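You operate a simulated robot arm through the tools that you are given. There is no shell and no other tool.

Carry out the task below with a simulated robot arm. There is one attempt and no reset: what you move stays moved.

## Task
Put things in order on the left end of the control desk. At the end: the green earplug pair from the left end of the control desk stands where the purple peg stood; the purple peg stands where the vial stood; the grey spill pad from the left end of the control desk stands on top of the yellow spool; the vial from the left end of the control desk stands where the grey spill pad stood; whatever was shut is shut again. Leave all else as you found it, and nothing knocked over.

Only the result counts: the job must be done as asked and must still hold three seconds after the hand-in. Knocking over, shifting, dropping, spilling or breaking anything else fails it.

## Robot
A 6-joint arm with a two-finger gripper, fixed in place. Base frame: the origin is on the floor under the middle of its stand, x ahead of it, y to its left, z up; the work surface is at about z = 760. Units: mm, degrees, N and s.
With the tool pointing down near the work surface it reaches from about 300 to 680 mm from the base axis. Its first joint turns from -66.0 to 66.0 degrees. Payload 2.45 kg.
The tool frame sits at the grasp point between the pads (the TCP): z along the fingers, y along the line on which they close. The tips reach 30 mm beyond it. The gripper opens to 106 mm; its body begins 79 mm behind the TCP.
Orientation is that of the tool frame in the base frame, as a unit quaternion [x, y, z, w]. With the fingers straight down and closing along the base's y, the tool's x points along the base's -x, its y along +y and its z along -z.

## Interface
- The arm moves only by the tool play_rows. Its argument "targets" is a list of rows, each a list of 7 numbers: the turn, a rotation vector about the tool's x, y, z in units of 8 degrees (1.0 is 8 degrees), then the shift along the tool's x, y, z in units of 50 mm (1.0 is 50 mm), then the finger opening in m, from 0 to 0.106. In form: [[wx, wy, wz, dx, dy, dz, hand], ...]. A call has 1 to 20 rows; each row shifts and turns the commanded pose from where the row before left it, along the tool's axes as they then stand. A call with a number of a shift or a turn outside -1 to 1 is refused whole. Rows are played at 5 a second. More than 50 mm and 8.6 degrees between two rows, or a gripper value outside its range, and nothing of the call is played. A pose out of reach is approached as far as the arm can. The call stops where the force on the tool passes 40 N (or 10 N more than at its start, if that is more) or the arm is blocked; 0.2 s more then pass. Each finger travels about 153 mm/s and halts on what it meets, pressing with about 36 N; the grip force reading is that of the motor and also rises with nothing between the fingers. The clock runs only during rows and for 0.2 s after the last one: add rows that do not move to give the fingers time. The reply holds the time, the measured pose of the TCP, the force on the tool along the base axes, the opening and the grip force, in the units named above and with some noise, with the torque about the TCP (base axes, N m) and any sound that the robot's microphone picked up.
- Cameras (640 x 400 px; columns grow to the right, rows downward): "scene" is fixed at [47.2, 404.9, 1408.2]; the picture's right is [-0.83, -0.56, 0.00], its down [-0.29, 0.43, -0.85] and it looks along [0.47, -0.71, -0.52] (base axes); focal length 362 px, centre (320, 200). "wrist" rides on the gripper at [76, -2, -106] in the tool frame; the picture's right is [0.02, 1.00, 0.00], its down [-0.78, 0.02, -0.62] and it looks along [-0.62, 0.01, 0.78] (tool axes); focal length 247 px, centre (320, 200). There is no depth. A picture from a camera that has moved, and an enlarged one, comes with that camera's place and axes in the base frame and with its lens.
- capture(camera): a new picture of that camera. No time passes.
- inspect(camera, box): a new picture of the part [left, top, right, bottom] of that camera's present view, enlarged. No time passes.
- hand_in(): hands the job in; it is judged then, once.

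Nothing tells you positions but the pictures and the camera data. Unless the task says otherwise, let go and move clear before handing in.

The tools are called after ">>>" by a JSON object that holds its "op" and its "data". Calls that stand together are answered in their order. play_rows: Moves the arm, as the interface text tells. Its arguments: {"type":"object","properties":{"targets":{"type":"array","items":{"type":"array","items":{"type":"number"}}}},"required":["targets"]} The other tools are called the same way: capture (camera) takes a picture; inspect (camera, box) takes an enlarged picture of a part of a camera's view; hand_in () hands the job in.

At the start:

```text
time_s: 0.0
tcp_pos: [320.1, -148.0, 1039.7]
tool_rot: [0.0, 1.0, 0.0, 0.0]
ft_force: [0.1, -0.6, 0.2]
moment: [0.0, 0.01, 0.0]
finger_gap: 106.1
finger_force: 0.2
```

scene: 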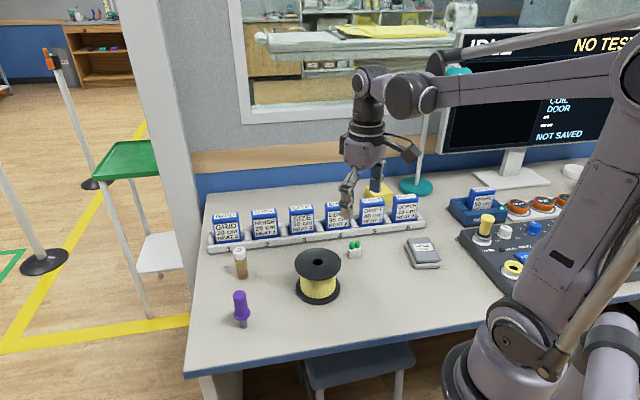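
wrist: 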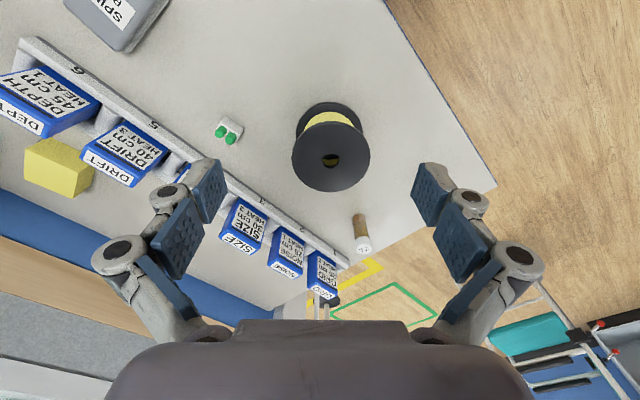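

I see the desk's left end with a purple peg, a vial, a yellow spool, the green earplugs and a grey spill pad, in front of a rack of cards. I'll zoom in before moving anything.

>>> {"op": "inspect", "data": {"camera": "scene", "box": [180, 220, 340, 340]}}

>>> {"op": "inspect", "data": {"camera": "scene", "box": [320, 180, 480, 300]}}

>>> {"op": "inspect", "data": {"camera": "wrist", "box": [180, 80, 420, 270]}}

>>> {"op": "inspect", "data": {"camera": "wrist", "box": [0, 0, 260, 200]}}

```text
3.33 times, centred on (260, 280) of scene
camera zoom: at [47.2, 404.9, 1408.2], right [-0.83, -0.56, 0.0], down [-0.29, 0.43, -0.85], along [0.47, -0.71, -0.52], focal length 1208 px, centre (520, -67)
```

zoom: 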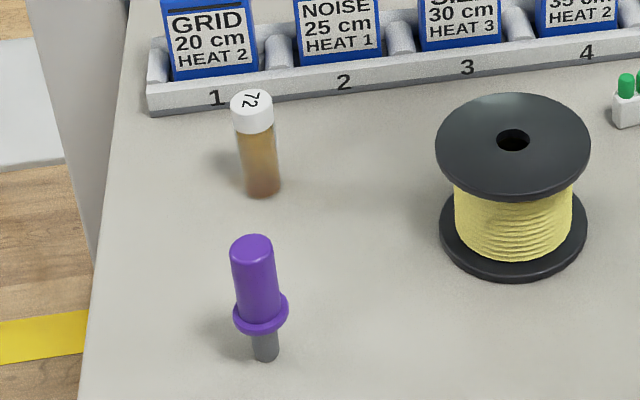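

```text
3.33 times, centred on (400, 240) of scene
camera zoom: at [47.2, 404.9, 1408.2], right [-0.83, -0.56, 0.0], down [-0.29, 0.43, -0.85], along [0.47, -0.71, -0.52], focal length 1208 px, centre (53, 67)
```

zoom: 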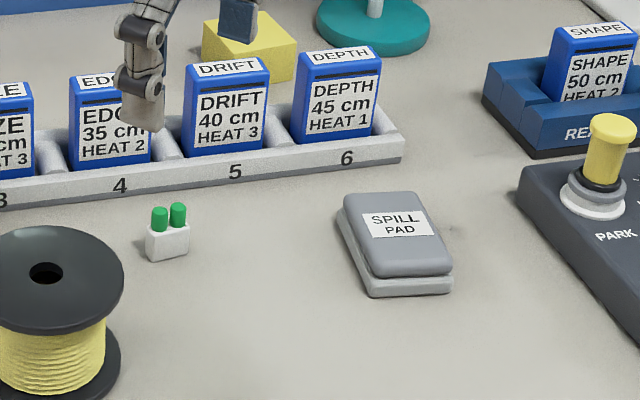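

```text
2.11 times, centred on (300, 175) of wrist
camera zoom: at [243.7, -149.8, 1145.6], right [-0.02, 1.0, 0.0], down [0.78, 0.02, 0.62], along [0.62, 0.01, -0.78], focal length 520 px, centre (362, 253)
```

zoom: 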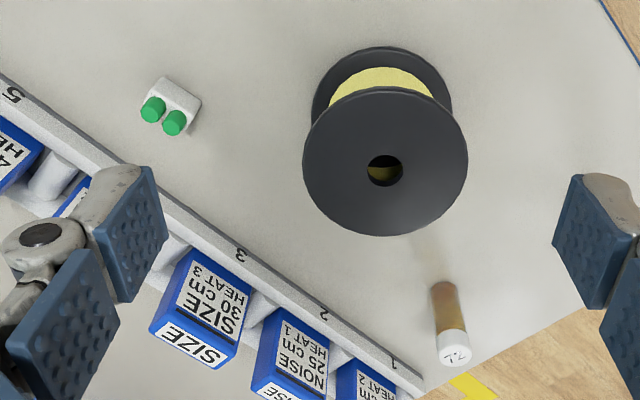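

```text
2.00 times, centred on (130, 100) of wrist
camera zoom: at [243.7, -149.8, 1145.6], right [-0.02, 1.0, 0.0], down [0.78, 0.02, 0.62], along [0.62, 0.01, -0.78], focal length 494 px, centre (700, 400)
```

zoom: 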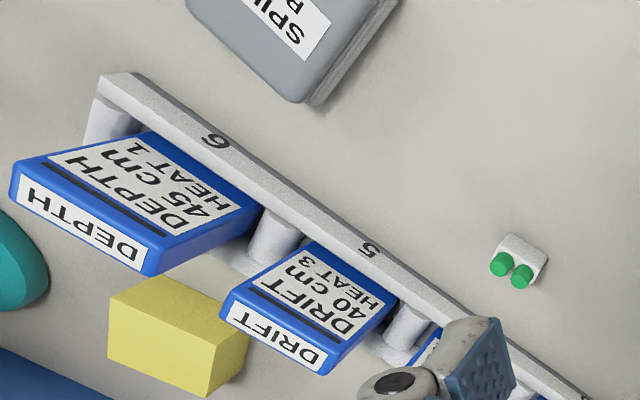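

The pad is at about (245, -393), with its long side at about -54° and a width of about 66 mm. The spool is near (415, -131), the vial near (596, -56), the peg near (482, 58) and the earplugs near (400, -287). I'll turn the tool so the fingers close across the pad's short side, then move above it for a closer look.

>>> {"op": "play_rows", "data": {"targets": [[0, 0, 1, 0, 0, 0, 0.106], [0, 0, 1, 0, 0, 0, 0.106], [0, 0, 1, 0, 0, 0, 0.106], [0, 0, 1, 0, 0, 0, 0.106], [0, 0, 1, 0, 0, 0, 0.106], [0, 0, 1, 0, 0, 0, 0.106], [0, 0, 0.25, 0, 0, 0, 0.106], [0, 0, 0, -0.465, -0.716, 0.333, 0.106], [0, 0, 0, -0.465, -0.716, 0.333, 0.106], [0, 0, 0, -0.465, -0.716, 0.333, 0.106], [0, 0, 0, -0.465, -0.716, 0.333, 0.106], [0, 0, 0, -0.465, -0.716, 0.333, 0.106], [0, 0, 0, -0.465, -0.716, 0.333, 0.106], [0, 0, 0, 0, 0, 0, 0.106], [0, 0, 0, 0, 0, 0, 0.106]]}}

>>> {"op": "capture", "data": {"camera": "wrist"}}

>>> {"op": "capture", "data": {"camera": "scene"}}

```text
time_s: 3.2
tcp_pos: [246.1, -391.1, 940.9]
tool_rot: [0.423, 0.906, 0.0, 0.0]
ft_force: [0.3, 0.0, 0.4]
moment: [-0.02, 0.02, -0.02]
finger_gap: 105.9
finger_force: 0.0
```

```text
taken
camera wrist: at [195.3, -333.9, 1045.7], right [0.75, 0.66, 0.0], down [0.52, -0.59, 0.62], along [0.41, -0.47, -0.78], focal length 247 px, centre (320, 200)
```

wrist: 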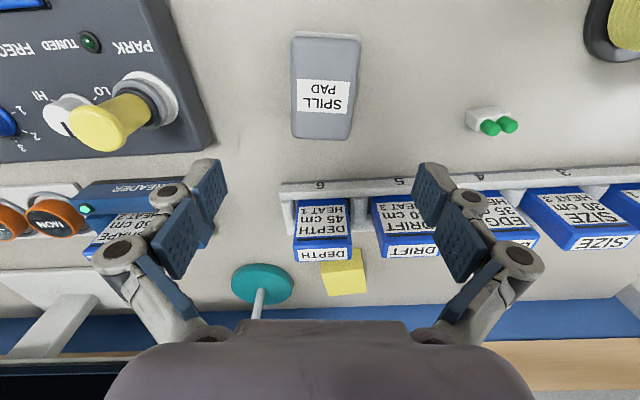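

```text
taken
```

scene: 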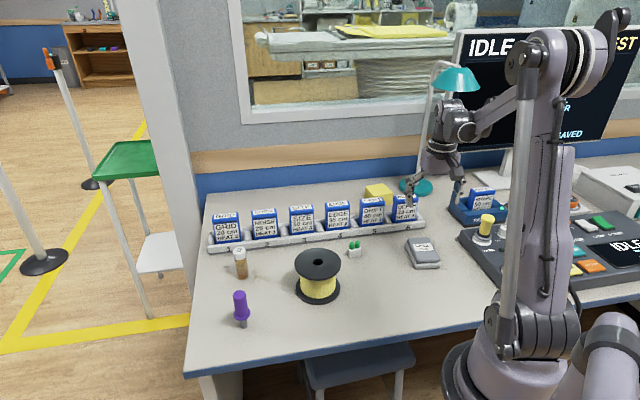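

The fingers are roughly aligned with the pad. I'll zoom in to measure its pose and height.

>>> {"op": "inspect", "data": {"camera": "wrist", "box": [250, 10, 410, 160]}}

>>> {"op": "inspect", "data": {"camera": "scene", "box": [380, 210, 480, 290]}}

>>> {"op": "inspect", "data": {"camera": "scene", "box": [440, 200, 640, 330]}}

```text
2.67 times, centred on (330, 85) of wrist
camera zoom: at [195.3, -333.9, 1045.7], right [0.75, 0.66, 0.0], down [0.52, -0.59, 0.62], along [0.41, -0.47, -0.78], focal length 659 px, centre (293, 507)
```

zoom: 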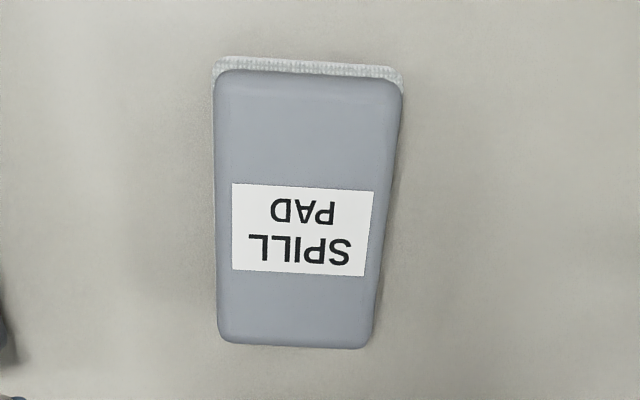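

```text
5.00 times, centred on (430, 250) of scene
camera zoom: at [47.2, 404.8, 1408.2], right [-0.83, -0.56, 0.0], down [-0.29, 0.43, -0.85], along [0.47, -0.71, -0.52], focal length 1812 px, centre (-230, -50)
```

zoom: 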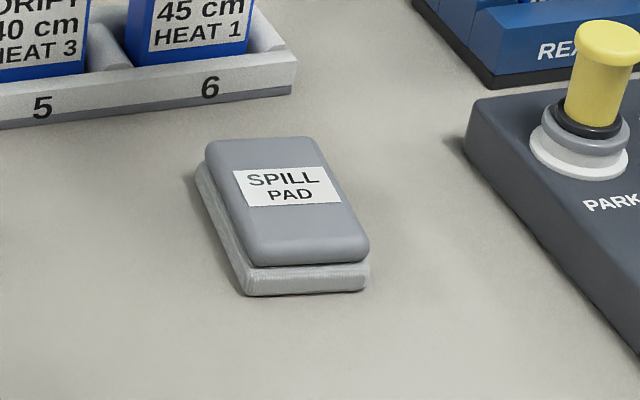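

```text
3.08 times, centred on (540, 265) of scene
camera zoom: at [47.2, 404.8, 1408.2], right [-0.83, -0.56, 0.0], down [-0.29, 0.43, -0.85], along [0.47, -0.71, -0.52], focal length 1115 px, centre (-357, 0)
```

zoom: 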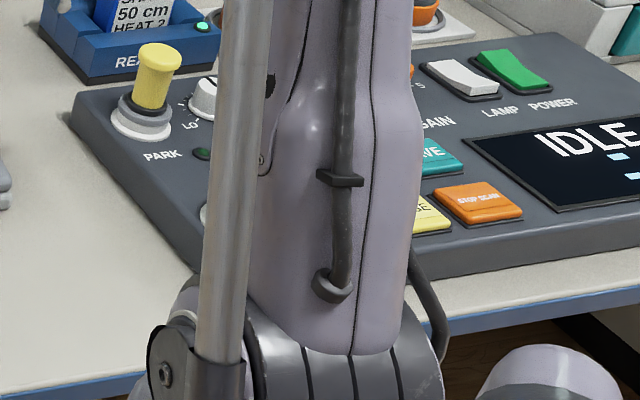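

The pad sits about 4.5 mm forward of the tool centre and is turned about 1.7°. It measures roughly 63 x 93 x 28 mm. I'll correct for that and go down partway to check again.

>>> {"op": "play_rows", "data": {"targets": [[0, 0, 0.21, 0, 0, 0, 0.1], [0, 0, 0, 0.09, 0.026, 0.5, 0.1], [0, 0, 0, 0, 0, 0.8, 0.1], [0, 0, 0, 0, 0, 0, 0.1], [0, 0, 0, 0, 0, 0, 0.1]]}}

>>> {"op": "capture", "data": {"camera": "wrist"}}

>>> {"op": "inspect", "data": {"camera": "scene", "box": [360, 170, 520, 290]}}

```text
time_s: 4.4
tcp_pos: [243.1, -387.4, 876.5]
tool_rot: [0.436, 0.9, 0.0, 0.0]
ft_force: [-0.7, 1.0, 0.8]
moment: [0.0, 0.0, 0.02]
finger_gap: 99.7
finger_force: 0.0
```

```text
taken
camera wrist: at [195.3, -329.3, 980.6], right [0.77, 0.64, 0.0], down [0.5, -0.6, 0.62], along [0.4, -0.48, -0.78], focal length 247 px, centre (320, 200)
```

wrist: 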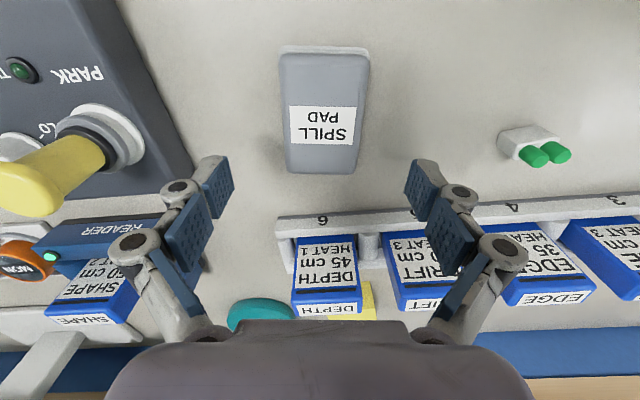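

```text
3.33 times, centred on (440, 230) of scene
camera zoom: at [47.2, 404.9, 1408.2], right [-0.83, -0.56, 0.0], down [-0.29, 0.43, -0.85], along [0.47, -0.71, -0.52], focal length 1208 px, centre (-80, 100)
```

zoom: 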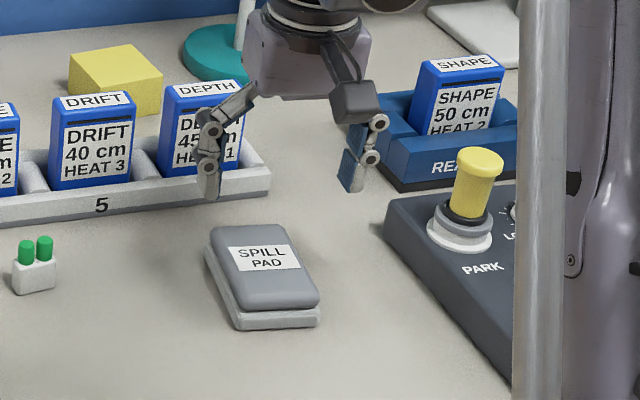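

The pad is now square and centred to within about 2 mm. I'll lower until the tips are just above the desk and close on it.

>>> {"op": "play_rows", "data": {"targets": [[0, 0, 0, 0.04, 0.02, 0.6, 0.1], [0, 0, 0, 0, 0, 0.6, 0.1], [0, 0, 0, 0, 0, 0.41, 0.1], [0, 0, 0, 0, 0, 0, 0.1], [0, 0, 0, 0, 0, 0, 0.1]]}}

>>> {"op": "capture", "data": {"camera": "wrist"}}

>>> {"op": "inspect", "data": {"camera": "scene", "box": [360, 170, 520, 290]}}

```text
time_s: 5.6
tcp_pos: [243.0, -384.9, 795.5]
tool_rot: [0.436, 0.9, -0.001, 0.001]
ft_force: [-0.2, -0.4, 0.5]
moment: [-0.02, -0.01, 0.02]
finger_gap: 100.0
finger_force: 0.0
```

```text
taken
camera wrist: at [194.5, -326.9, 900.3], right [0.77, 0.64, 0.0], down [0.5, -0.6, 0.62], along [0.4, -0.48, -0.78], focal length 247 px, centre (320, 200)
```

wrist: 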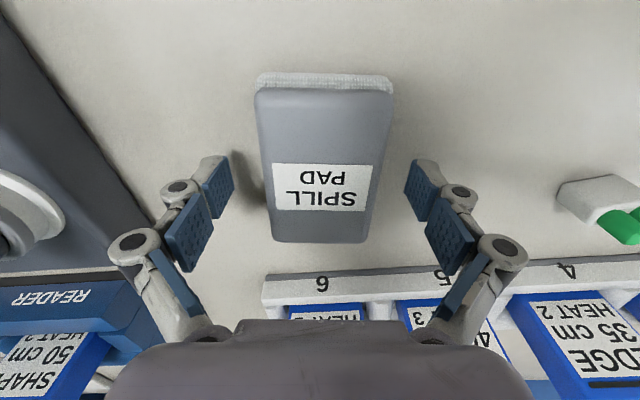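

```text
3.33 times, centred on (440, 230) of scene
camera zoom: at [47.2, 404.9, 1408.2], right [-0.83, -0.56, 0.0], down [-0.29, 0.43, -0.85], along [0.47, -0.71, -0.52], focal length 1208 px, centre (-80, 100)
```

zoom: 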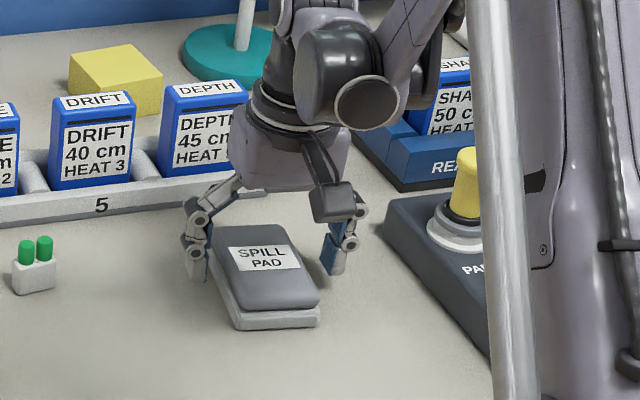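

The pad is centred between the fingers, so its original spot is (243, -385). I'll close on it and watch the grip.

>>> {"op": "play_rows", "data": {"targets": [[0, 0, 0, 0, 0, 0, 0.07], [0, 0, 0, 0, 0, 0, 0.05], [0, 0, 0, 0, 0, 0, 0.05], [0, 0, 0, 0, 0, 0, 0.05]]}}

>>> {"op": "capture", "data": {"camera": "wrist"}}

```text
time_s: 6.6
tcp_pos: [242.6, -385.4, 795.4]
tool_rot: [0.435, 0.9, 0.0, 0.001]
ft_force: [0.7, 0.9, 6.4]
moment: [0.05, -0.03, 0.01]
finger_gap: 67.1
finger_force: 36.5
```

```text
taken
camera wrist: at [194.5, -326.9, 900.6], right [0.77, 0.64, 0.0], down [0.5, -0.6, 0.62], along [0.4, -0.48, -0.78], focal length 247 px, centre (320, 200)
```

wrist: 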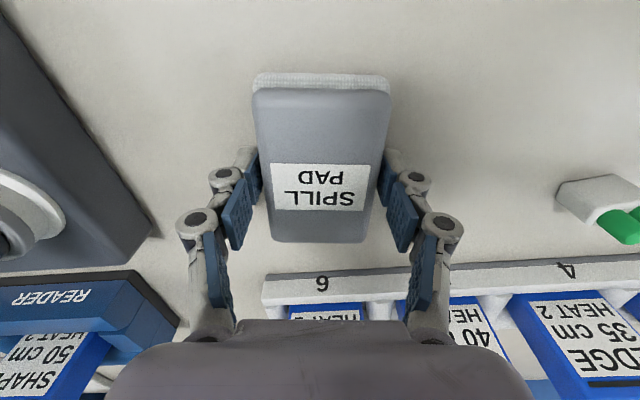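

The grip holds at 67 mm. I'll lift a little to check it.

>>> {"op": "play_rows", "data": {"targets": [[0, 0, 0, 0, 0, -0.2, 0.05], [0, 0, 0, 0, 0, -0.4, 0.05], [0, 0, 0, 0, 0, -0.4, 0.05], [0, 0, 0, 0, 0, 0, 0.05], [0, 0, 0, 0, 0, 0, 0.05]]}}

>>> {"op": "capture", "data": {"camera": "wrist"}}

>>> {"op": "inspect", "data": {"camera": "scene", "box": [360, 170, 520, 290]}}

```text
time_s: 7.8
tcp_pos: [242.2, -386.6, 845.9]
tool_rot: [0.437, 0.9, -0.001, 0.0]
ft_force: [0.4, 0.2, -1.1]
moment: [0.01, 0.01, 0.03]
finger_gap: 66.8
finger_force: 36.3
```

```text
taken
camera wrist: at [194.1, -327.4, 951.3], right [0.77, 0.64, 0.0], down [0.5, -0.6, 0.62], along [0.4, -0.48, -0.78], focal length 247 px, centre (320, 200)
```

wrist: 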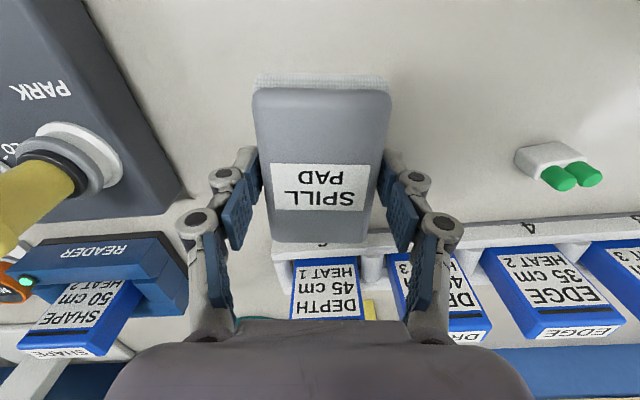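

```text
3.33 times, centred on (440, 230) of scene
camera zoom: at [47.2, 404.8, 1408.2], right [-0.83, -0.56, 0.0], down [-0.29, 0.43, -0.85], along [0.47, -0.71, -0.52], focal length 1208 px, centre (-80, 100)
```

zoom: 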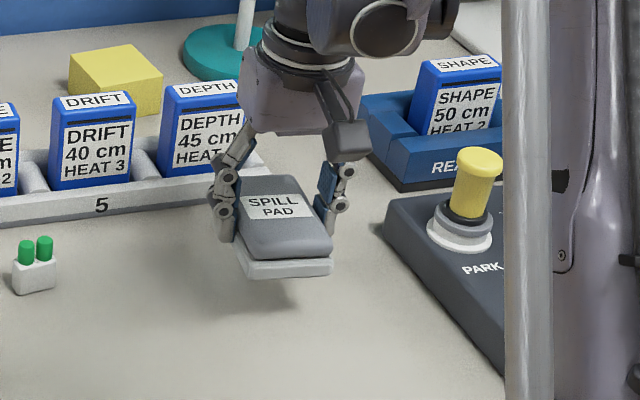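

The pad is held level. I'll lift it to z ≈ 960 and move next to the spool so the wrist camera can measure it before I place anything.

>>> {"op": "play_rows", "data": {"targets": [[0, 0, 0, 0, 0, -0.6, 0.05], [0, 0, 0, 0, 0, -0.6, 0.05], [0, 0, 0, 0, 0, -0.6, 0.05], [0, 0, 0, 0, 0, -0.5, 0.05], [0, 0, 0, 0.125, 0.612, 0, 0.05], [0, 0, 0, 0.125, 0.612, 0, 0.05], [0, 0, 0, 0.125, 0.612, 0, 0.05], [0, 0, 0, 0.125, 0.612, 0, 0.05], [0, 0, 0, 0.125, 0.612, 0, 0.05], [0, 0, 0, 0.125, 0.612, 0, 0.05], [0, 0, 0, 0.125, 0.612, 0, 0.05], [0, 0, 0, 0, 0, 0, 0.05], [0, 0, 0, 0, 0, 0, 0.05]]}}

>>> {"op": "capture", "data": {"camera": "wrist"}}

>>> {"op": "capture", "data": {"camera": "scene"}}

```text
time_s: 10.6
tcp_pos: [384.5, -218.1, 958.9]
tool_rot: [0.437, 0.9, 0.0, 0.0]
ft_force: [-0.2, -0.1, 0.0]
moment: [0.05, 0.0, -0.04]
finger_gap: 67.2
finger_force: 35.8
```

```text
taken
camera wrist: at [336.6, -158.9, 1064.7], right [0.77, 0.64, 0.0], down [0.5, -0.6, 0.62], along [0.4, -0.48, -0.78], focal length 247 px, centre (320, 200)
```

wrist: 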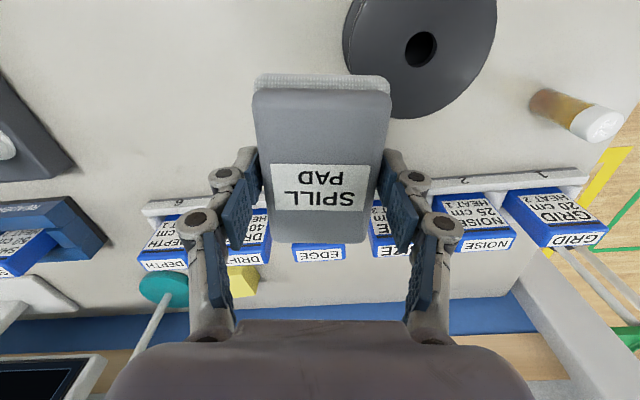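

```text
taken
```

scene: 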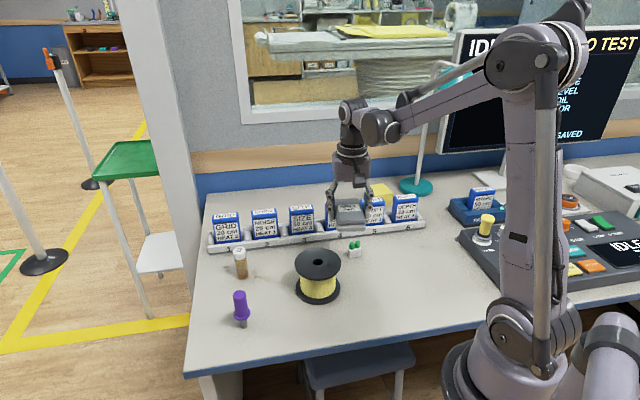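

>>> {"op": "inspect", "data": {"camera": "wrist", "box": [330, 0, 510, 125]}}

>>> {"op": "inspect", "data": {"camera": "scene", "box": [270, 230, 370, 310]}}

```text
3.20 times, centred on (420, 62) of wrist
camera zoom: at [336.6, -158.9, 1064.7], right [0.77, 0.64, 0.0], down [0.5, -0.6, 0.62], along [0.4, -0.48, -0.78], focal length 790 px, centre (0, 640)
```

zoom: 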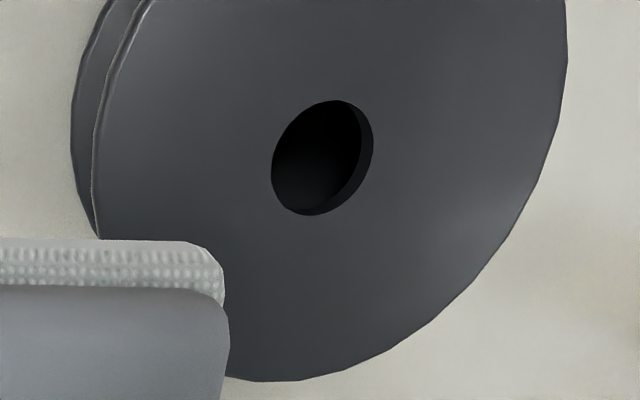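

```text
5.00 times, centred on (320, 270) of scene
camera zoom: at [47.2, 404.9, 1408.2], right [-0.83, -0.56, 0.0], down [-0.29, 0.43, -0.85], along [0.47, -0.71, -0.52], focal length 1812 px, centre (320, -150)
```

zoom: 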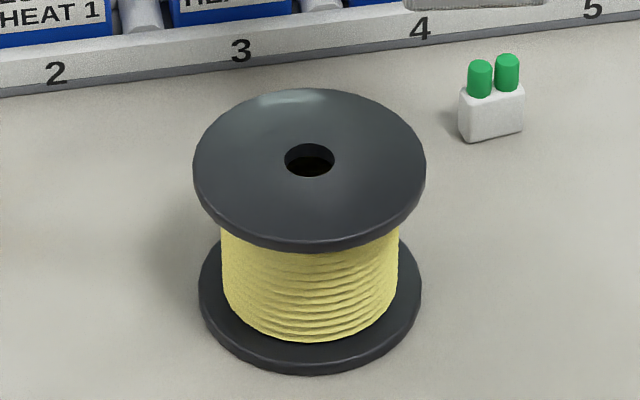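

The wrist and scene sightings agree: the spool's top centre is near (413.5, -131.5) at z ≈ 842. I'll move over it and lower to just above.

>>> {"op": "play_rows", "data": {"targets": [[0, 0, 0, 0.333, 0.507, 0, 0.05], [0, 0, 0, 0.333, 0.507, 0, 0.05], [0, 0, 0, 0.334, 0.506, 0, 0.05], [0, 0, 0, 0, 0, 0, 0.05], [0, 0, 0, 0, 0, 0.6, 0.05], [0, 0, 0, 0, 0, 0.6, 0.05], [0, 0, 0, 0, 0, 0, 0.05], [0, 0, 0, 0, 0, 0, 0.05]]}}

>>> {"op": "capture", "data": {"camera": "wrist"}}

>>> {"op": "inspect", "data": {"camera": "scene", "box": [250, 180, 410, 310]}}

```text
time_s: 12.4
tcp_pos: [412.5, -132.3, 900.9]
tool_rot: [0.436, 0.9, -0.001, 0.0]
ft_force: [-0.7, -0.5, -0.2]
moment: [0.0, 0.03, 0.0]
finger_gap: 66.8
finger_force: 36.0
```

```text
taken
camera wrist: at [363.7, -74.3, 1005.9], right [0.77, 0.64, 0.0], down [0.5, -0.6, 0.62], along [0.4, -0.48, -0.78], focal length 247 px, centre (320, 200)
```

wrist: 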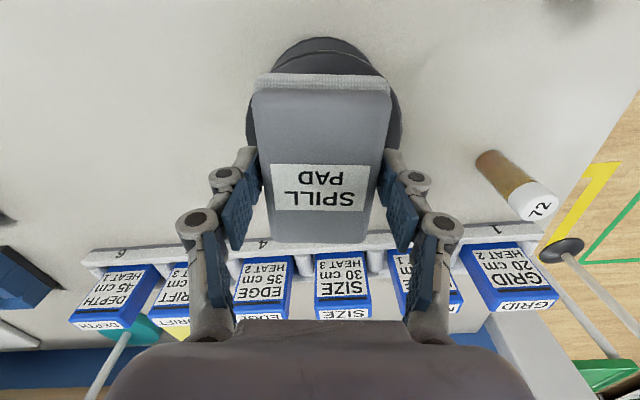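

```text
3.08 times, centred on (330, 245) of scene
camera zoom: at [47.2, 404.9, 1408.2], right [-0.83, -0.56, 0.0], down [-0.29, 0.43, -0.85], along [0.47, -0.71, -0.52], focal length 1115 px, centre (289, 62)
```

zoom: 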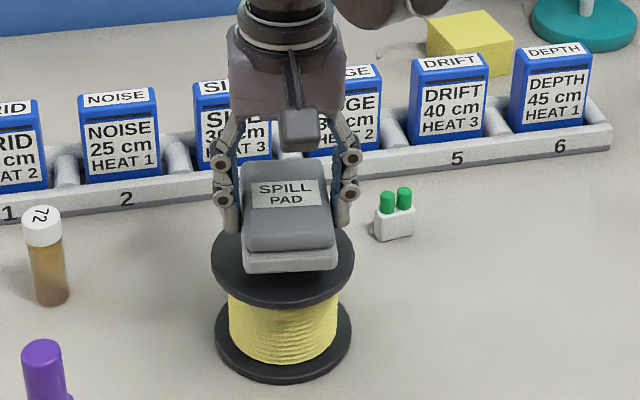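

The pad is centred over the spool with about 23 mm to go. I'll lower in small steps and watch for contact.

>>> {"op": "play_rows", "data": {"targets": [[0, 0, 0, 0, 0, 0.2, 0.05], [0, 0, 0, 0, 0, 0.14, 0.05], [0, 0, 0, 0, 0, 0, 0.05], [0, 0, 0, 0, 0, 0, 0.05]]}}

>>> {"op": "play_rows", "data": {"targets": [[0, 0, 0, 0, 0, 0.04, 0.05], [0, 0, 0, 0, 0, 0.04, 0.05], [0, 0, 0, 0, 0, 0, 0.05]]}}

>>> {"op": "inspect", "data": {"camera": "scene", "box": [270, 200, 370, 280]}}

```text
time_s: 13.4
tcp_pos: [411.2, -131.6, 884.1]
tool_rot: [0.436, 0.9, 0.001, 0.001]
ft_force: [-0.9, 0.9, -0.3]
moment: [-0.05, -0.03, 0.02]
finger_gap: 67.0
finger_force: 35.9
```

```text
time_s: 14.2
tcp_pos: [412.6, -132.3, 879.6]
tool_rot: [0.436, 0.9, -0.001, 0.0]
ft_force: [-1.1, 0.4, 13.6]
moment: [0.01, 0.02, -0.02]
finger_gap: 67.0
finger_force: 35.8
stopped in row 3: the force on the tool passed its limit at 41 N (the readings are from after the stop); the commanded pose is now the measured one
```

```text
5.00 times, centred on (320, 240) of scene
camera zoom: at [47.0, 404.9, 1408.2], right [-0.83, -0.56, 0.0], down [-0.29, 0.43, -0.85], along [0.47, -0.71, -0.52], focal length 1812 px, centre (320, 0)
```

zoom: 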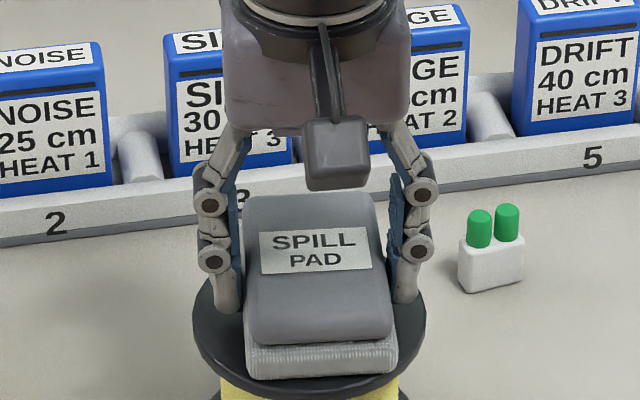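

Contact at TCP z ≈ 879.6, so the pad is resting on the spool. I'll open the fingers and then rise straight up.

>>> {"op": "play_rows", "data": {"targets": [[0, 0, 0, 0, 0, 0, 0.07], [0, 0, 0, 0, 0, 0, 0.075], [0, 0, 0, 0, 0, 0, 0.085], [0, 0, 0, 0, 0, 0, 0.095], [0, 0, 0, 0, 0, 0, 0.095]]}}

>>> {"op": "capture", "data": {"camera": "wrist"}}

>>> {"op": "inspect", "data": {"camera": "scene", "box": [270, 200, 370, 280]}}

```text
time_s: 15.4
tcp_pos: [412.0, -134.1, 879.2]
tool_rot: [0.436, 0.9, -0.002, 0.001]
ft_force: [0.1, -0.3, 0.2]
moment: [0.03, -0.02, -0.01]
finger_gap: 95.0
finger_force: 0.1
```

```text
taken
camera wrist: at [363.7, -74.4, 985.0], right [0.77, 0.64, 0.0], down [0.5, -0.6, 0.62], along [0.4, -0.48, -0.78], focal length 247 px, centre (320, 200)
```

wrist: 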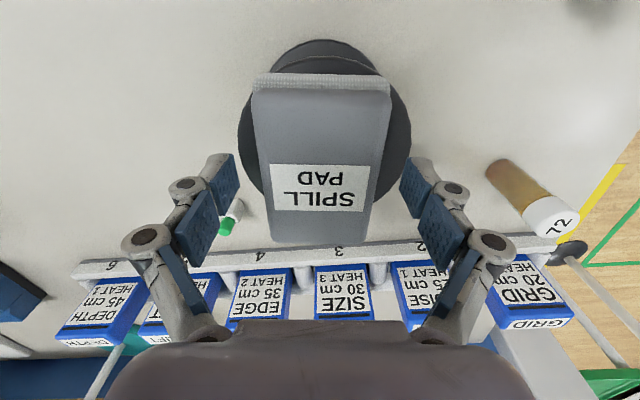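

```text
5.00 times, centred on (320, 240) of scene
camera zoom: at [47.2, 404.9, 1408.2], right [-0.83, -0.56, 0.0], down [-0.29, 0.43, -0.85], along [0.47, -0.71, -0.52], focal length 1812 px, centre (320, 0)
```

zoom: 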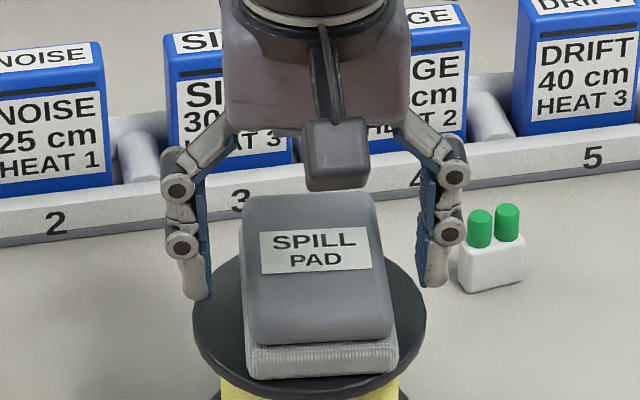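

The pad is standing on the spool. I'll rise and look toward the vial.

>>> {"op": "play_rows", "data": {"targets": [[0, 0, 0, 0, 0, -0.3, 0.095], [0, 0, 0, 0, 0, -0.7, 0.095], [0, 0, 0, 0, 0, -0.8, 0.095], [0, 0, 0, 0, 0, 0, 0.095]]}}

>>> {"op": "capture", "data": {"camera": "wrist"}}

>>> {"op": "inspect", "data": {"camera": "scene", "box": [220, 220, 380, 320]}}

```text
time_s: 16.4
tcp_pos: [414.2, -132.4, 968.6]
tool_rot: [0.436, 0.9, -0.002, 0.0]
ft_force: [-0.7, -0.6, 0.1]
moment: [-0.01, -0.04, -0.05]
finger_gap: 95.0
finger_force: 0.0
```

```text
taken
camera wrist: at [366.0, -75.5, 1074.1], right [0.77, 0.64, 0.0], down [0.5, -0.6, 0.62], along [0.4, -0.48, -0.78], focal length 247 px, centre (320, 200)
```

wrist: 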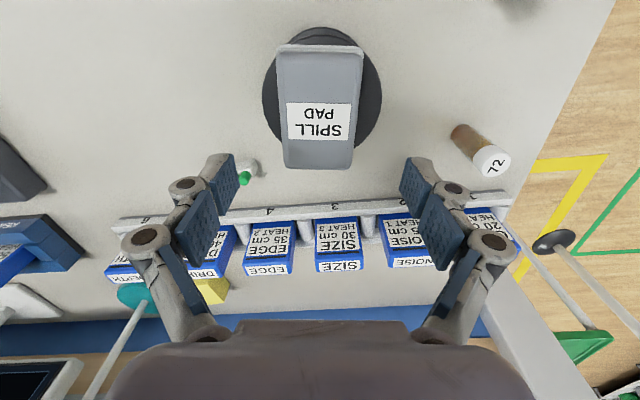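

```text
4.00 times, centred on (300, 270) of scene
camera zoom: at [47.2, 404.9, 1408.2], right [-0.83, -0.56, 0.0], down [-0.29, 0.43, -0.85], along [0.47, -0.71, -0.52], focal length 1450 px, centre (400, -80)
```

zoom: 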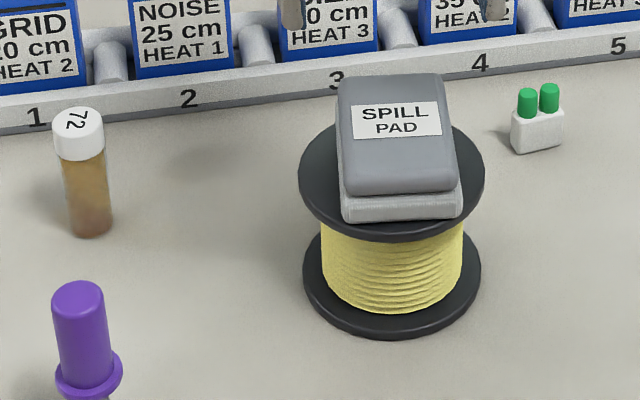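

>>> {"op": "inspect", "data": {"camera": "wrist", "box": [420, 90, 540, 200]}}

>>> {"op": "inspect", "data": {"camera": "scene", "box": [210, 235, 270, 285]}}

>>> {"op": "inspect", "data": {"camera": "scene", "box": [210, 280, 270, 335]}}

```text
3.64 times, centred on (480, 145) of wrist
camera zoom: at [366.0, -75.5, 1074.1], right [0.77, 0.64, 0.0], down [0.5, -0.6, 0.62], along [0.4, -0.48, -0.78], focal length 898 px, centre (-262, 400)
```

zoom: 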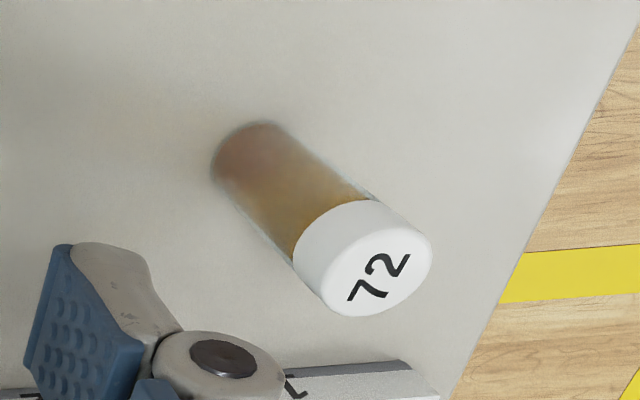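

```text
8.00 times, centred on (240, 260) of scene
camera zoom: at [47.2, 404.9, 1408.2], right [-0.83, -0.56, 0.0], down [-0.29, 0.43, -0.85], along [0.47, -0.71, -0.52], focal length 2900 px, centre (960, -280)
```

zoom: 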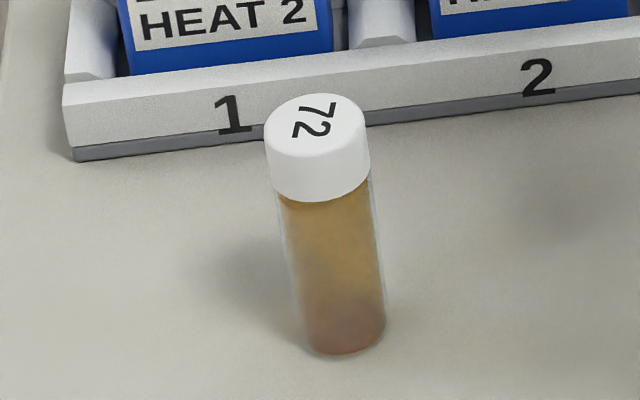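

```text
7.27 times, centred on (240, 308) of scene
camera zoom: at [47.2, 404.9, 1408.2], right [-0.83, -0.56, 0.0], down [-0.29, 0.43, -0.85], along [0.47, -0.71, -0.52], focal length 2636 px, centre (902, -582)
```

zoom: 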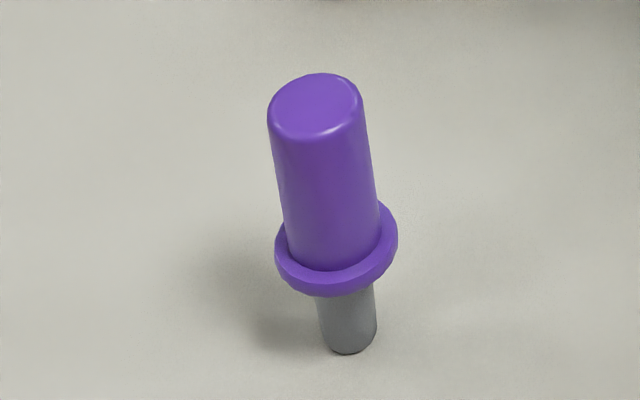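

The pad is placed well. The vial is near (601.5, -59.5), about 76 mm tall, with a cap about 31 mm wide. I'll move above it and check.

>>> {"op": "play_rows", "data": {"targets": [[0, 0, 0, -0.236, 0.769, 0, 0.08], [0, 0, 0, -0.236, 0.769, 0, 0.08], [0, 0, 0, -0.236, 0.769, 0, 0.08], [0, 0, 0, -0.236, 0.769, 0, 0.08], [0, 0, 0, -0.236, 0.769, 0, 0.08], [0, 0, 0, 0, 0, 0, 0.08], [0, 0, 0, 0, 0, 0, 0.08]]}}

>>> {"op": "capture", "data": {"camera": "wrist"}}

>>> {"op": "capture", "data": {"camera": "scene"}}

```text
time_s: 18.1
tcp_pos: [600.2, -61.5, 968.8]
tool_rot: [0.436, 0.9, -0.001, 0.0]
ft_force: [-1.5, -0.1, 0.0]
moment: [0.02, -0.01, 0.0]
finger_gap: 80.0
finger_force: 0.0
```

```text
taken
camera wrist: at [551.3, -3.6, 1075.2], right [0.77, 0.64, 0.0], down [0.5, -0.6, 0.62], along [0.4, -0.48, -0.78], focal length 247 px, centre (320, 200)
```

wrist: 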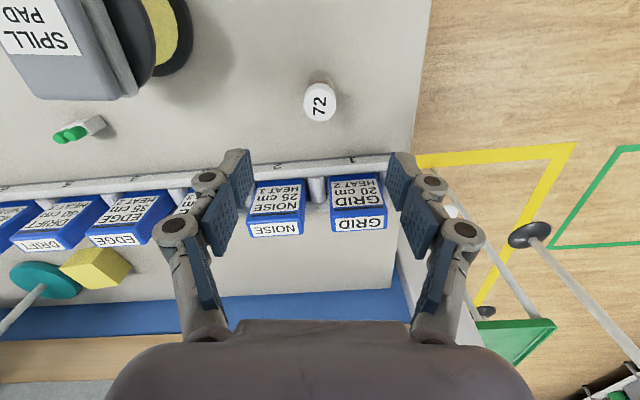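

```text
taken
```

scene: 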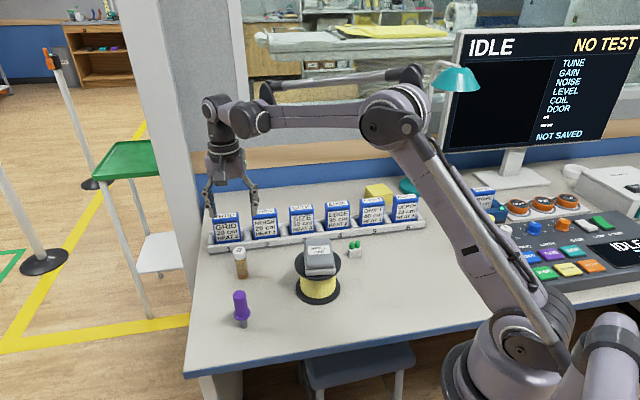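

>>> {"op": "inspect", "data": {"camera": "wrist", "box": [270, 60, 370, 140]}}

```text
5.00 times, centred on (320, 100) of wrist
camera zoom: at [551.3, -3.6, 1075.2], right [0.77, 0.64, 0.0], down [0.5, -0.6, 0.62], along [0.4, -0.48, -0.78], focal length 1235 px, centre (320, 700)
```

zoom: 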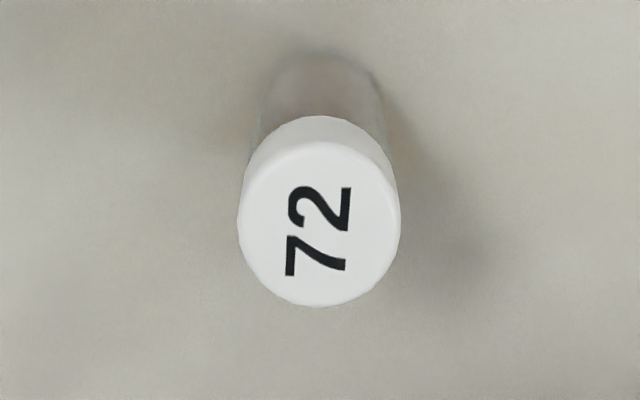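

>>> {"op": "play_rows", "data": {"targets": [[0, 0, 0, 0.03, -0.03, 0.6, 0.08], [0, 0, 0, 0, 0, 0.7, 0.08], [0, 0, 0, 0, 0, 0.56, 0.08], [0, 0, 0, 0, 0, 0, 0.08], [0, 0, 0, 0, 0, 0, 0.08]]}}

>>> {"op": "capture", "data": {"camera": "wrist"}}

>>> {"op": "inspect", "data": {"camera": "scene", "box": [180, 180, 300, 290]}}

```text
time_s: 19.2
tcp_pos: [597.9, -60.6, 877.7]
tool_rot: [0.436, 0.9, -0.001, 0.001]
ft_force: [-0.1, -0.6, -0.4]
moment: [-0.01, -0.04, 0.02]
finger_gap: 80.1
finger_force: 0.0
```

```text
taken
camera wrist: at [549.1, -1.9, 983.2], right [0.77, 0.64, 0.0], down [0.5, -0.6, 0.62], along [0.4, -0.48, -0.78], focal length 247 px, centre (320, 200)
```

wrist: 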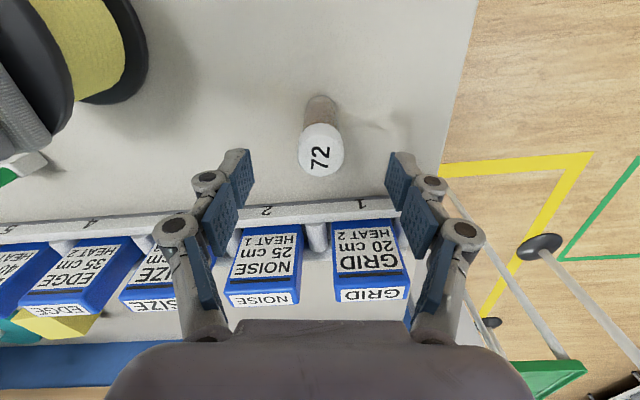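

```text
3.64 times, centred on (240, 235) of scene
camera zoom: at [47.2, 404.9, 1408.2], right [-0.83, -0.56, 0.0], down [-0.29, 0.43, -0.85], along [0.47, -0.71, -0.52], focal length 1318 px, centre (611, 73)
```

zoom: 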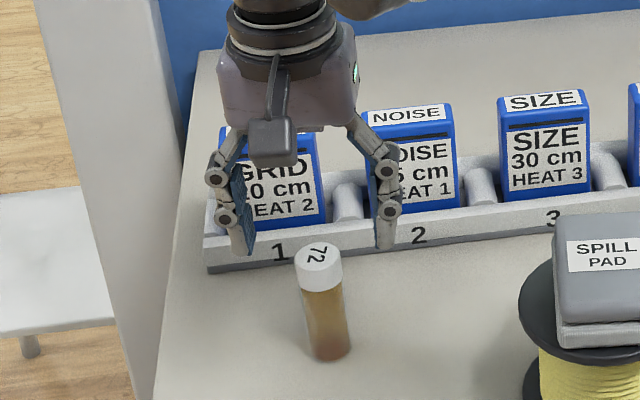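

>>> {"op": "inspect", "data": {"camera": "wrist", "box": [270, 80, 390, 200]}}

```text
3.33 times, centred on (330, 140) of wrist
camera zoom: at [549.1, -1.9, 983.2], right [0.77, 0.64, 0.0], down [0.5, -0.6, 0.62], along [0.4, -0.48, -0.78], focal length 823 px, centre (287, 400)
```

zoom: 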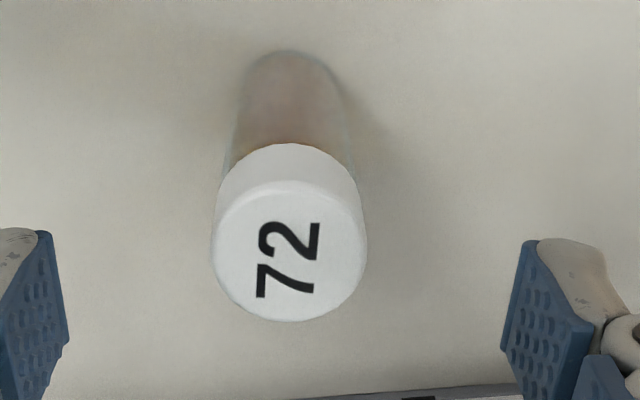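

The vial is centred to within about 3 mm. I'll lower so the finger tips sit around the cap and close on it.

>>> {"op": "play_rows", "data": {"targets": [[0, 0, 0, -0.02, 0, 0.5, 0.08], [0, 0, 0, 0, 0, 0.36, 0.08], [0, 0, 0, 0, 0, 0, 0.08], [0, 0, 0, 0, 0, 0, 0.05], [0, 0, 0, 0, 0, 0, 0.04], [0, 0, 0, 0, 0, 0, 0.034], [0, 0, 0, 0, 0, 0, 0.02], [0, 0, 0, 0, 0, 0, 0.02], [0, 0, 0, 0, 0, 0, 0.02]]}}

>>> {"op": "capture", "data": {"camera": "wrist"}}

>>> {"op": "inspect", "data": {"camera": "scene", "box": [180, 200, 300, 290]}}

```text
time_s: 21.2
tcp_pos: [598.3, -60.7, 834.3]
tool_rot: [0.436, 0.9, -0.001, 0.0]
ft_force: [-0.3, -0.8, 0.7]
moment: [0.01, 0.02, -0.01]
finger_gap: 27.7
finger_force: 35.8
```

```text
taken
camera wrist: at [550.1, -2.0, 939.8], right [0.77, 0.64, 0.0], down [0.5, -0.6, 0.62], along [0.4, -0.48, -0.78], focal length 247 px, centre (320, 200)
```

wrist: 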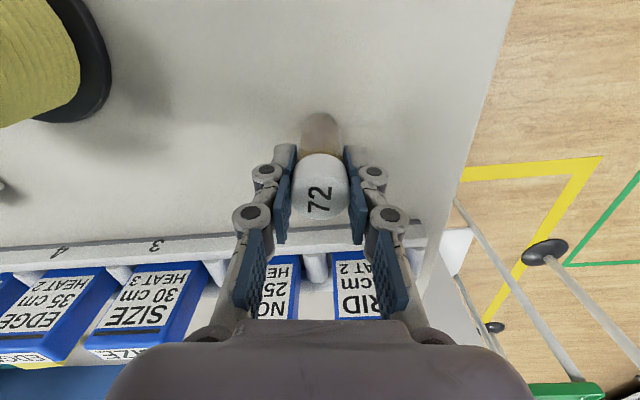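

```text
4.44 times, centred on (240, 245) of scene
camera zoom: at [47.2, 404.9, 1408.2], right [-0.83, -0.56, 0.0], down [-0.29, 0.43, -0.85], along [0.47, -0.71, -0.52], focal length 1611 px, centre (676, 0)
```

zoom: 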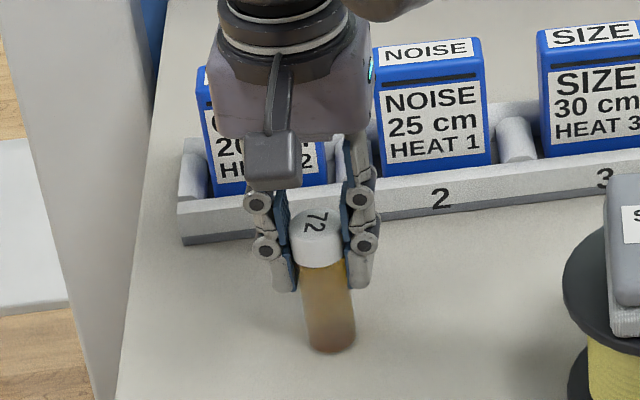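

The grip holds on the cap at 27.7 mm, and the vial is still upright. I'll lift slowly to check it.

>>> {"op": "play_rows", "data": {"targets": [[0, 0, 0, 0, 0, -0.1, 0.02], [0, 0, 0, 0, 0, -0.3, 0.02], [0, 0, 0, 0, 0, -0.4, 0.02], [0, 0, 0, 0, 0, 0, 0.02], [0, 0, 0, 0, 0, 0, 0.02]]}}

>>> {"op": "capture", "data": {"camera": "wrist"}}

>>> {"op": "inspect", "data": {"camera": "scene", "box": [180, 190, 300, 280]}}

```text
time_s: 22.4
tcp_pos: [598.2, -61.3, 873.5]
tool_rot: [0.436, 0.9, -0.001, 0.001]
ft_force: [-0.2, -0.7, -1.0]
moment: [0.0, 0.03, 0.01]
finger_gap: 27.5
finger_force: 35.7
```

```text
taken
camera wrist: at [549.5, -2.4, 979.1], right [0.77, 0.64, 0.0], down [0.5, -0.6, 0.62], along [0.4, -0.48, -0.78], focal length 247 px, centre (320, 200)
```

wrist: 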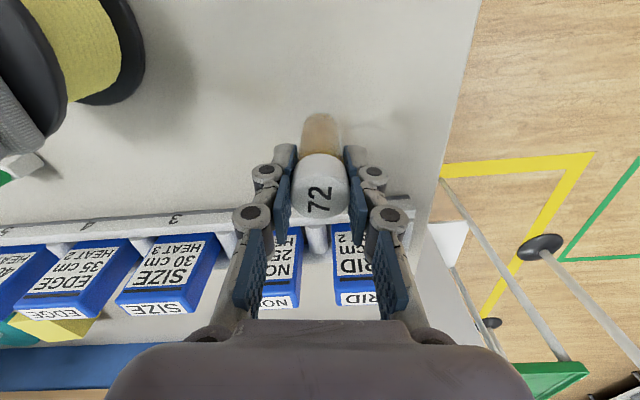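

```text
4.44 times, centred on (240, 235) of scene
camera zoom: at [47.2, 404.9, 1408.2], right [-0.83, -0.56, 0.0], down [-0.29, 0.43, -0.85], along [0.47, -0.71, -0.52], focal length 1611 px, centre (676, 44)
```

zoom: 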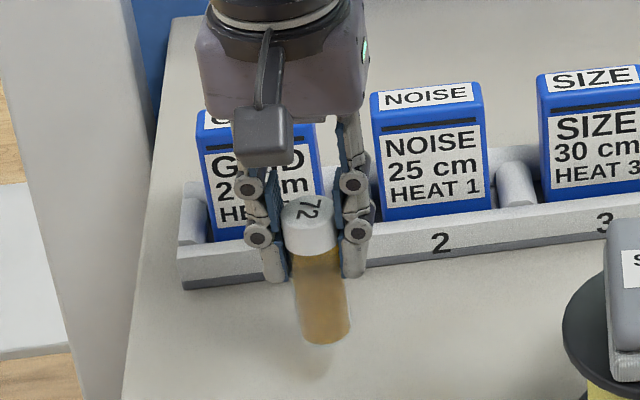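

The vial is held upright. I'll raise it well clear and carry it to the pad's old spot.

>>> {"op": "play_rows", "data": {"targets": [[0, 0, 0, 0, 0, -0.55, 0.02], [0, 0, 0, 0, 0, -0.6, 0.02], [0, 0, 0, 0, 0, -0.6, 0.02], [0, 0, 0, 0, 0, -0.5, 0.02], [0, 0, 0, 0, 0, 0, 0.02]]}}

>>> {"op": "play_rows", "data": {"targets": [[0, 0, 0, -0.03, -0.34, 0, 0.02], [0, 0, 0, -0.054, -0.685, 0, 0.02], [0, 0, 0, -0.054, -0.685, 0, 0.02], [0, 0, 0, -0.054, -0.685, 0, 0.02], [0, 0, 0, -0.054, -0.685, 0, 0.02], [0, 0, 0, -0.054, -0.685, 0, 0.02], [0, 0, 0, -0.054, -0.685, 0, 0.02], [0, 0, 0, -0.054, -0.685, 0, 0.02], [0, 0, 0, -0.054, -0.685, 0, 0.02], [0, 0, 0, -0.054, -0.685, 0, 0.02], [0, 0, 0, -0.054, -0.685, 0, 0.02], [0, 0, 0, -0.054, -0.685, 0, 0.02], [0, 0, 0, -0.054, -0.685, 0, 0.02], [0, 0, 0, -0.054, -0.685, 0, 0.02], [0, 0, 0, -0.024, -0.345, 0, 0.02], [0, 0, 0, 0, 0, 0, 0.02], [0, 0, 0, 0, 0, 0, 0.02]]}}

>>> {"op": "capture", "data": {"camera": "wrist"}}

>>> {"op": "capture", "data": {"camera": "scene"}}

```text
time_s: 23.6
tcp_pos: [598.1, -62.3, 987.4]
tool_rot: [0.436, 0.9, -0.001, 0.001]
ft_force: [-0.6, 0.6, -1.2]
moment: [0.03, 0.01, 0.0]
finger_gap: 27.6
finger_force: 36.0
```

```text
time_s: 27.2
tcp_pos: [245.4, -388.3, 986.9]
tool_rot: [0.437, 0.9, -0.001, 0.0]
ft_force: [-0.8, 0.1, -0.9]
moment: [0.01, -0.02, 0.03]
finger_gap: 27.5
finger_force: 36.0
```

```text
taken
camera wrist: at [197.7, -329.5, 1092.1], right [0.77, 0.64, 0.0], down [0.5, -0.6, 0.62], along [0.4, -0.48, -0.78], focal length 247 px, centre (320, 200)
```

wrist: 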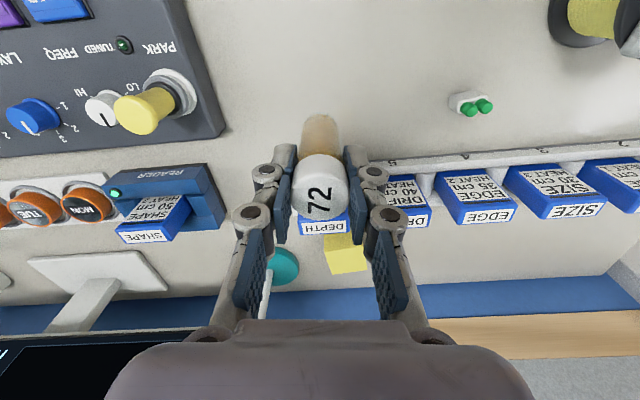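

```text
taken
```

scene: 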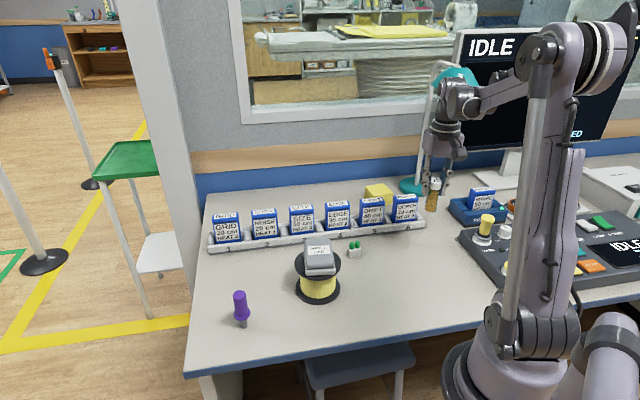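

The vial is above its target. I'll lower it most of the way and check.

>>> {"op": "play_rows", "data": {"targets": [[0, 0, 0, 0, 0, 0.6, 0.02], [0, 0, 0, 0, 0, 0.7, 0.02], [0, 0, 0, 0, 0, 0.7, 0.02], [0, 0, 0, 0, 0, 0.5, 0.02], [0, 0, 0, 0, 0, 0.3, 0.02], [0, 0, 0, 0, 0, 0, 0.02], [0, 0, 0, 0, 0, 0, 0.02]]}}

>>> {"op": "inspect", "data": {"camera": "scene", "box": [360, 170, 500, 290]}}

>>> {"op": "capture", "data": {"camera": "wrist"}}

```text
time_s: 28.9
tcp_pos: [243.6, -388.6, 846.8]
tool_rot: [0.436, 0.9, -0.001, 0.0]
ft_force: [0.2, 0.6, -0.8]
moment: [-0.01, -0.04, 0.0]
finger_gap: 27.4
finger_force: 36.4
```

```text
3.33 times, centred on (430, 230) of scene
camera zoom: at [47.2, 404.9, 1408.2], right [-0.83, -0.56, 0.0], down [-0.29, 0.43, -0.85], along [0.47, -0.71, -0.52], focal length 1208 px, centre (-47, 100)
```

zoom: 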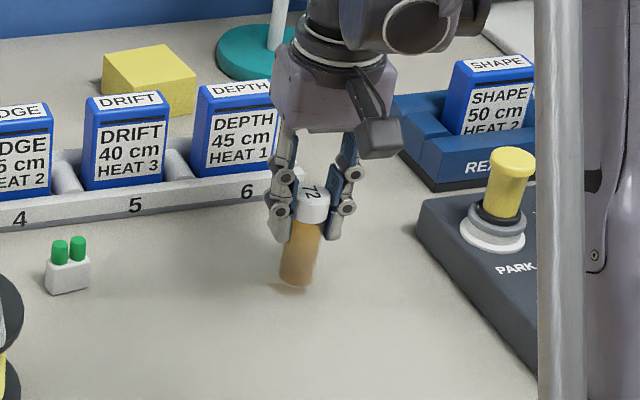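

```text
taken
camera wrist: at [195.6, -329.5, 952.2], right [0.77, 0.64, 0.0], down [0.5, -0.6, 0.62], along [0.4, -0.48, -0.78], focal length 247 px, centre (320, 200)
```

wrist: 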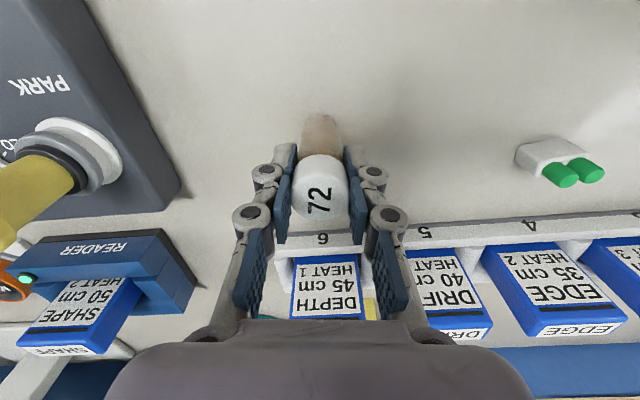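

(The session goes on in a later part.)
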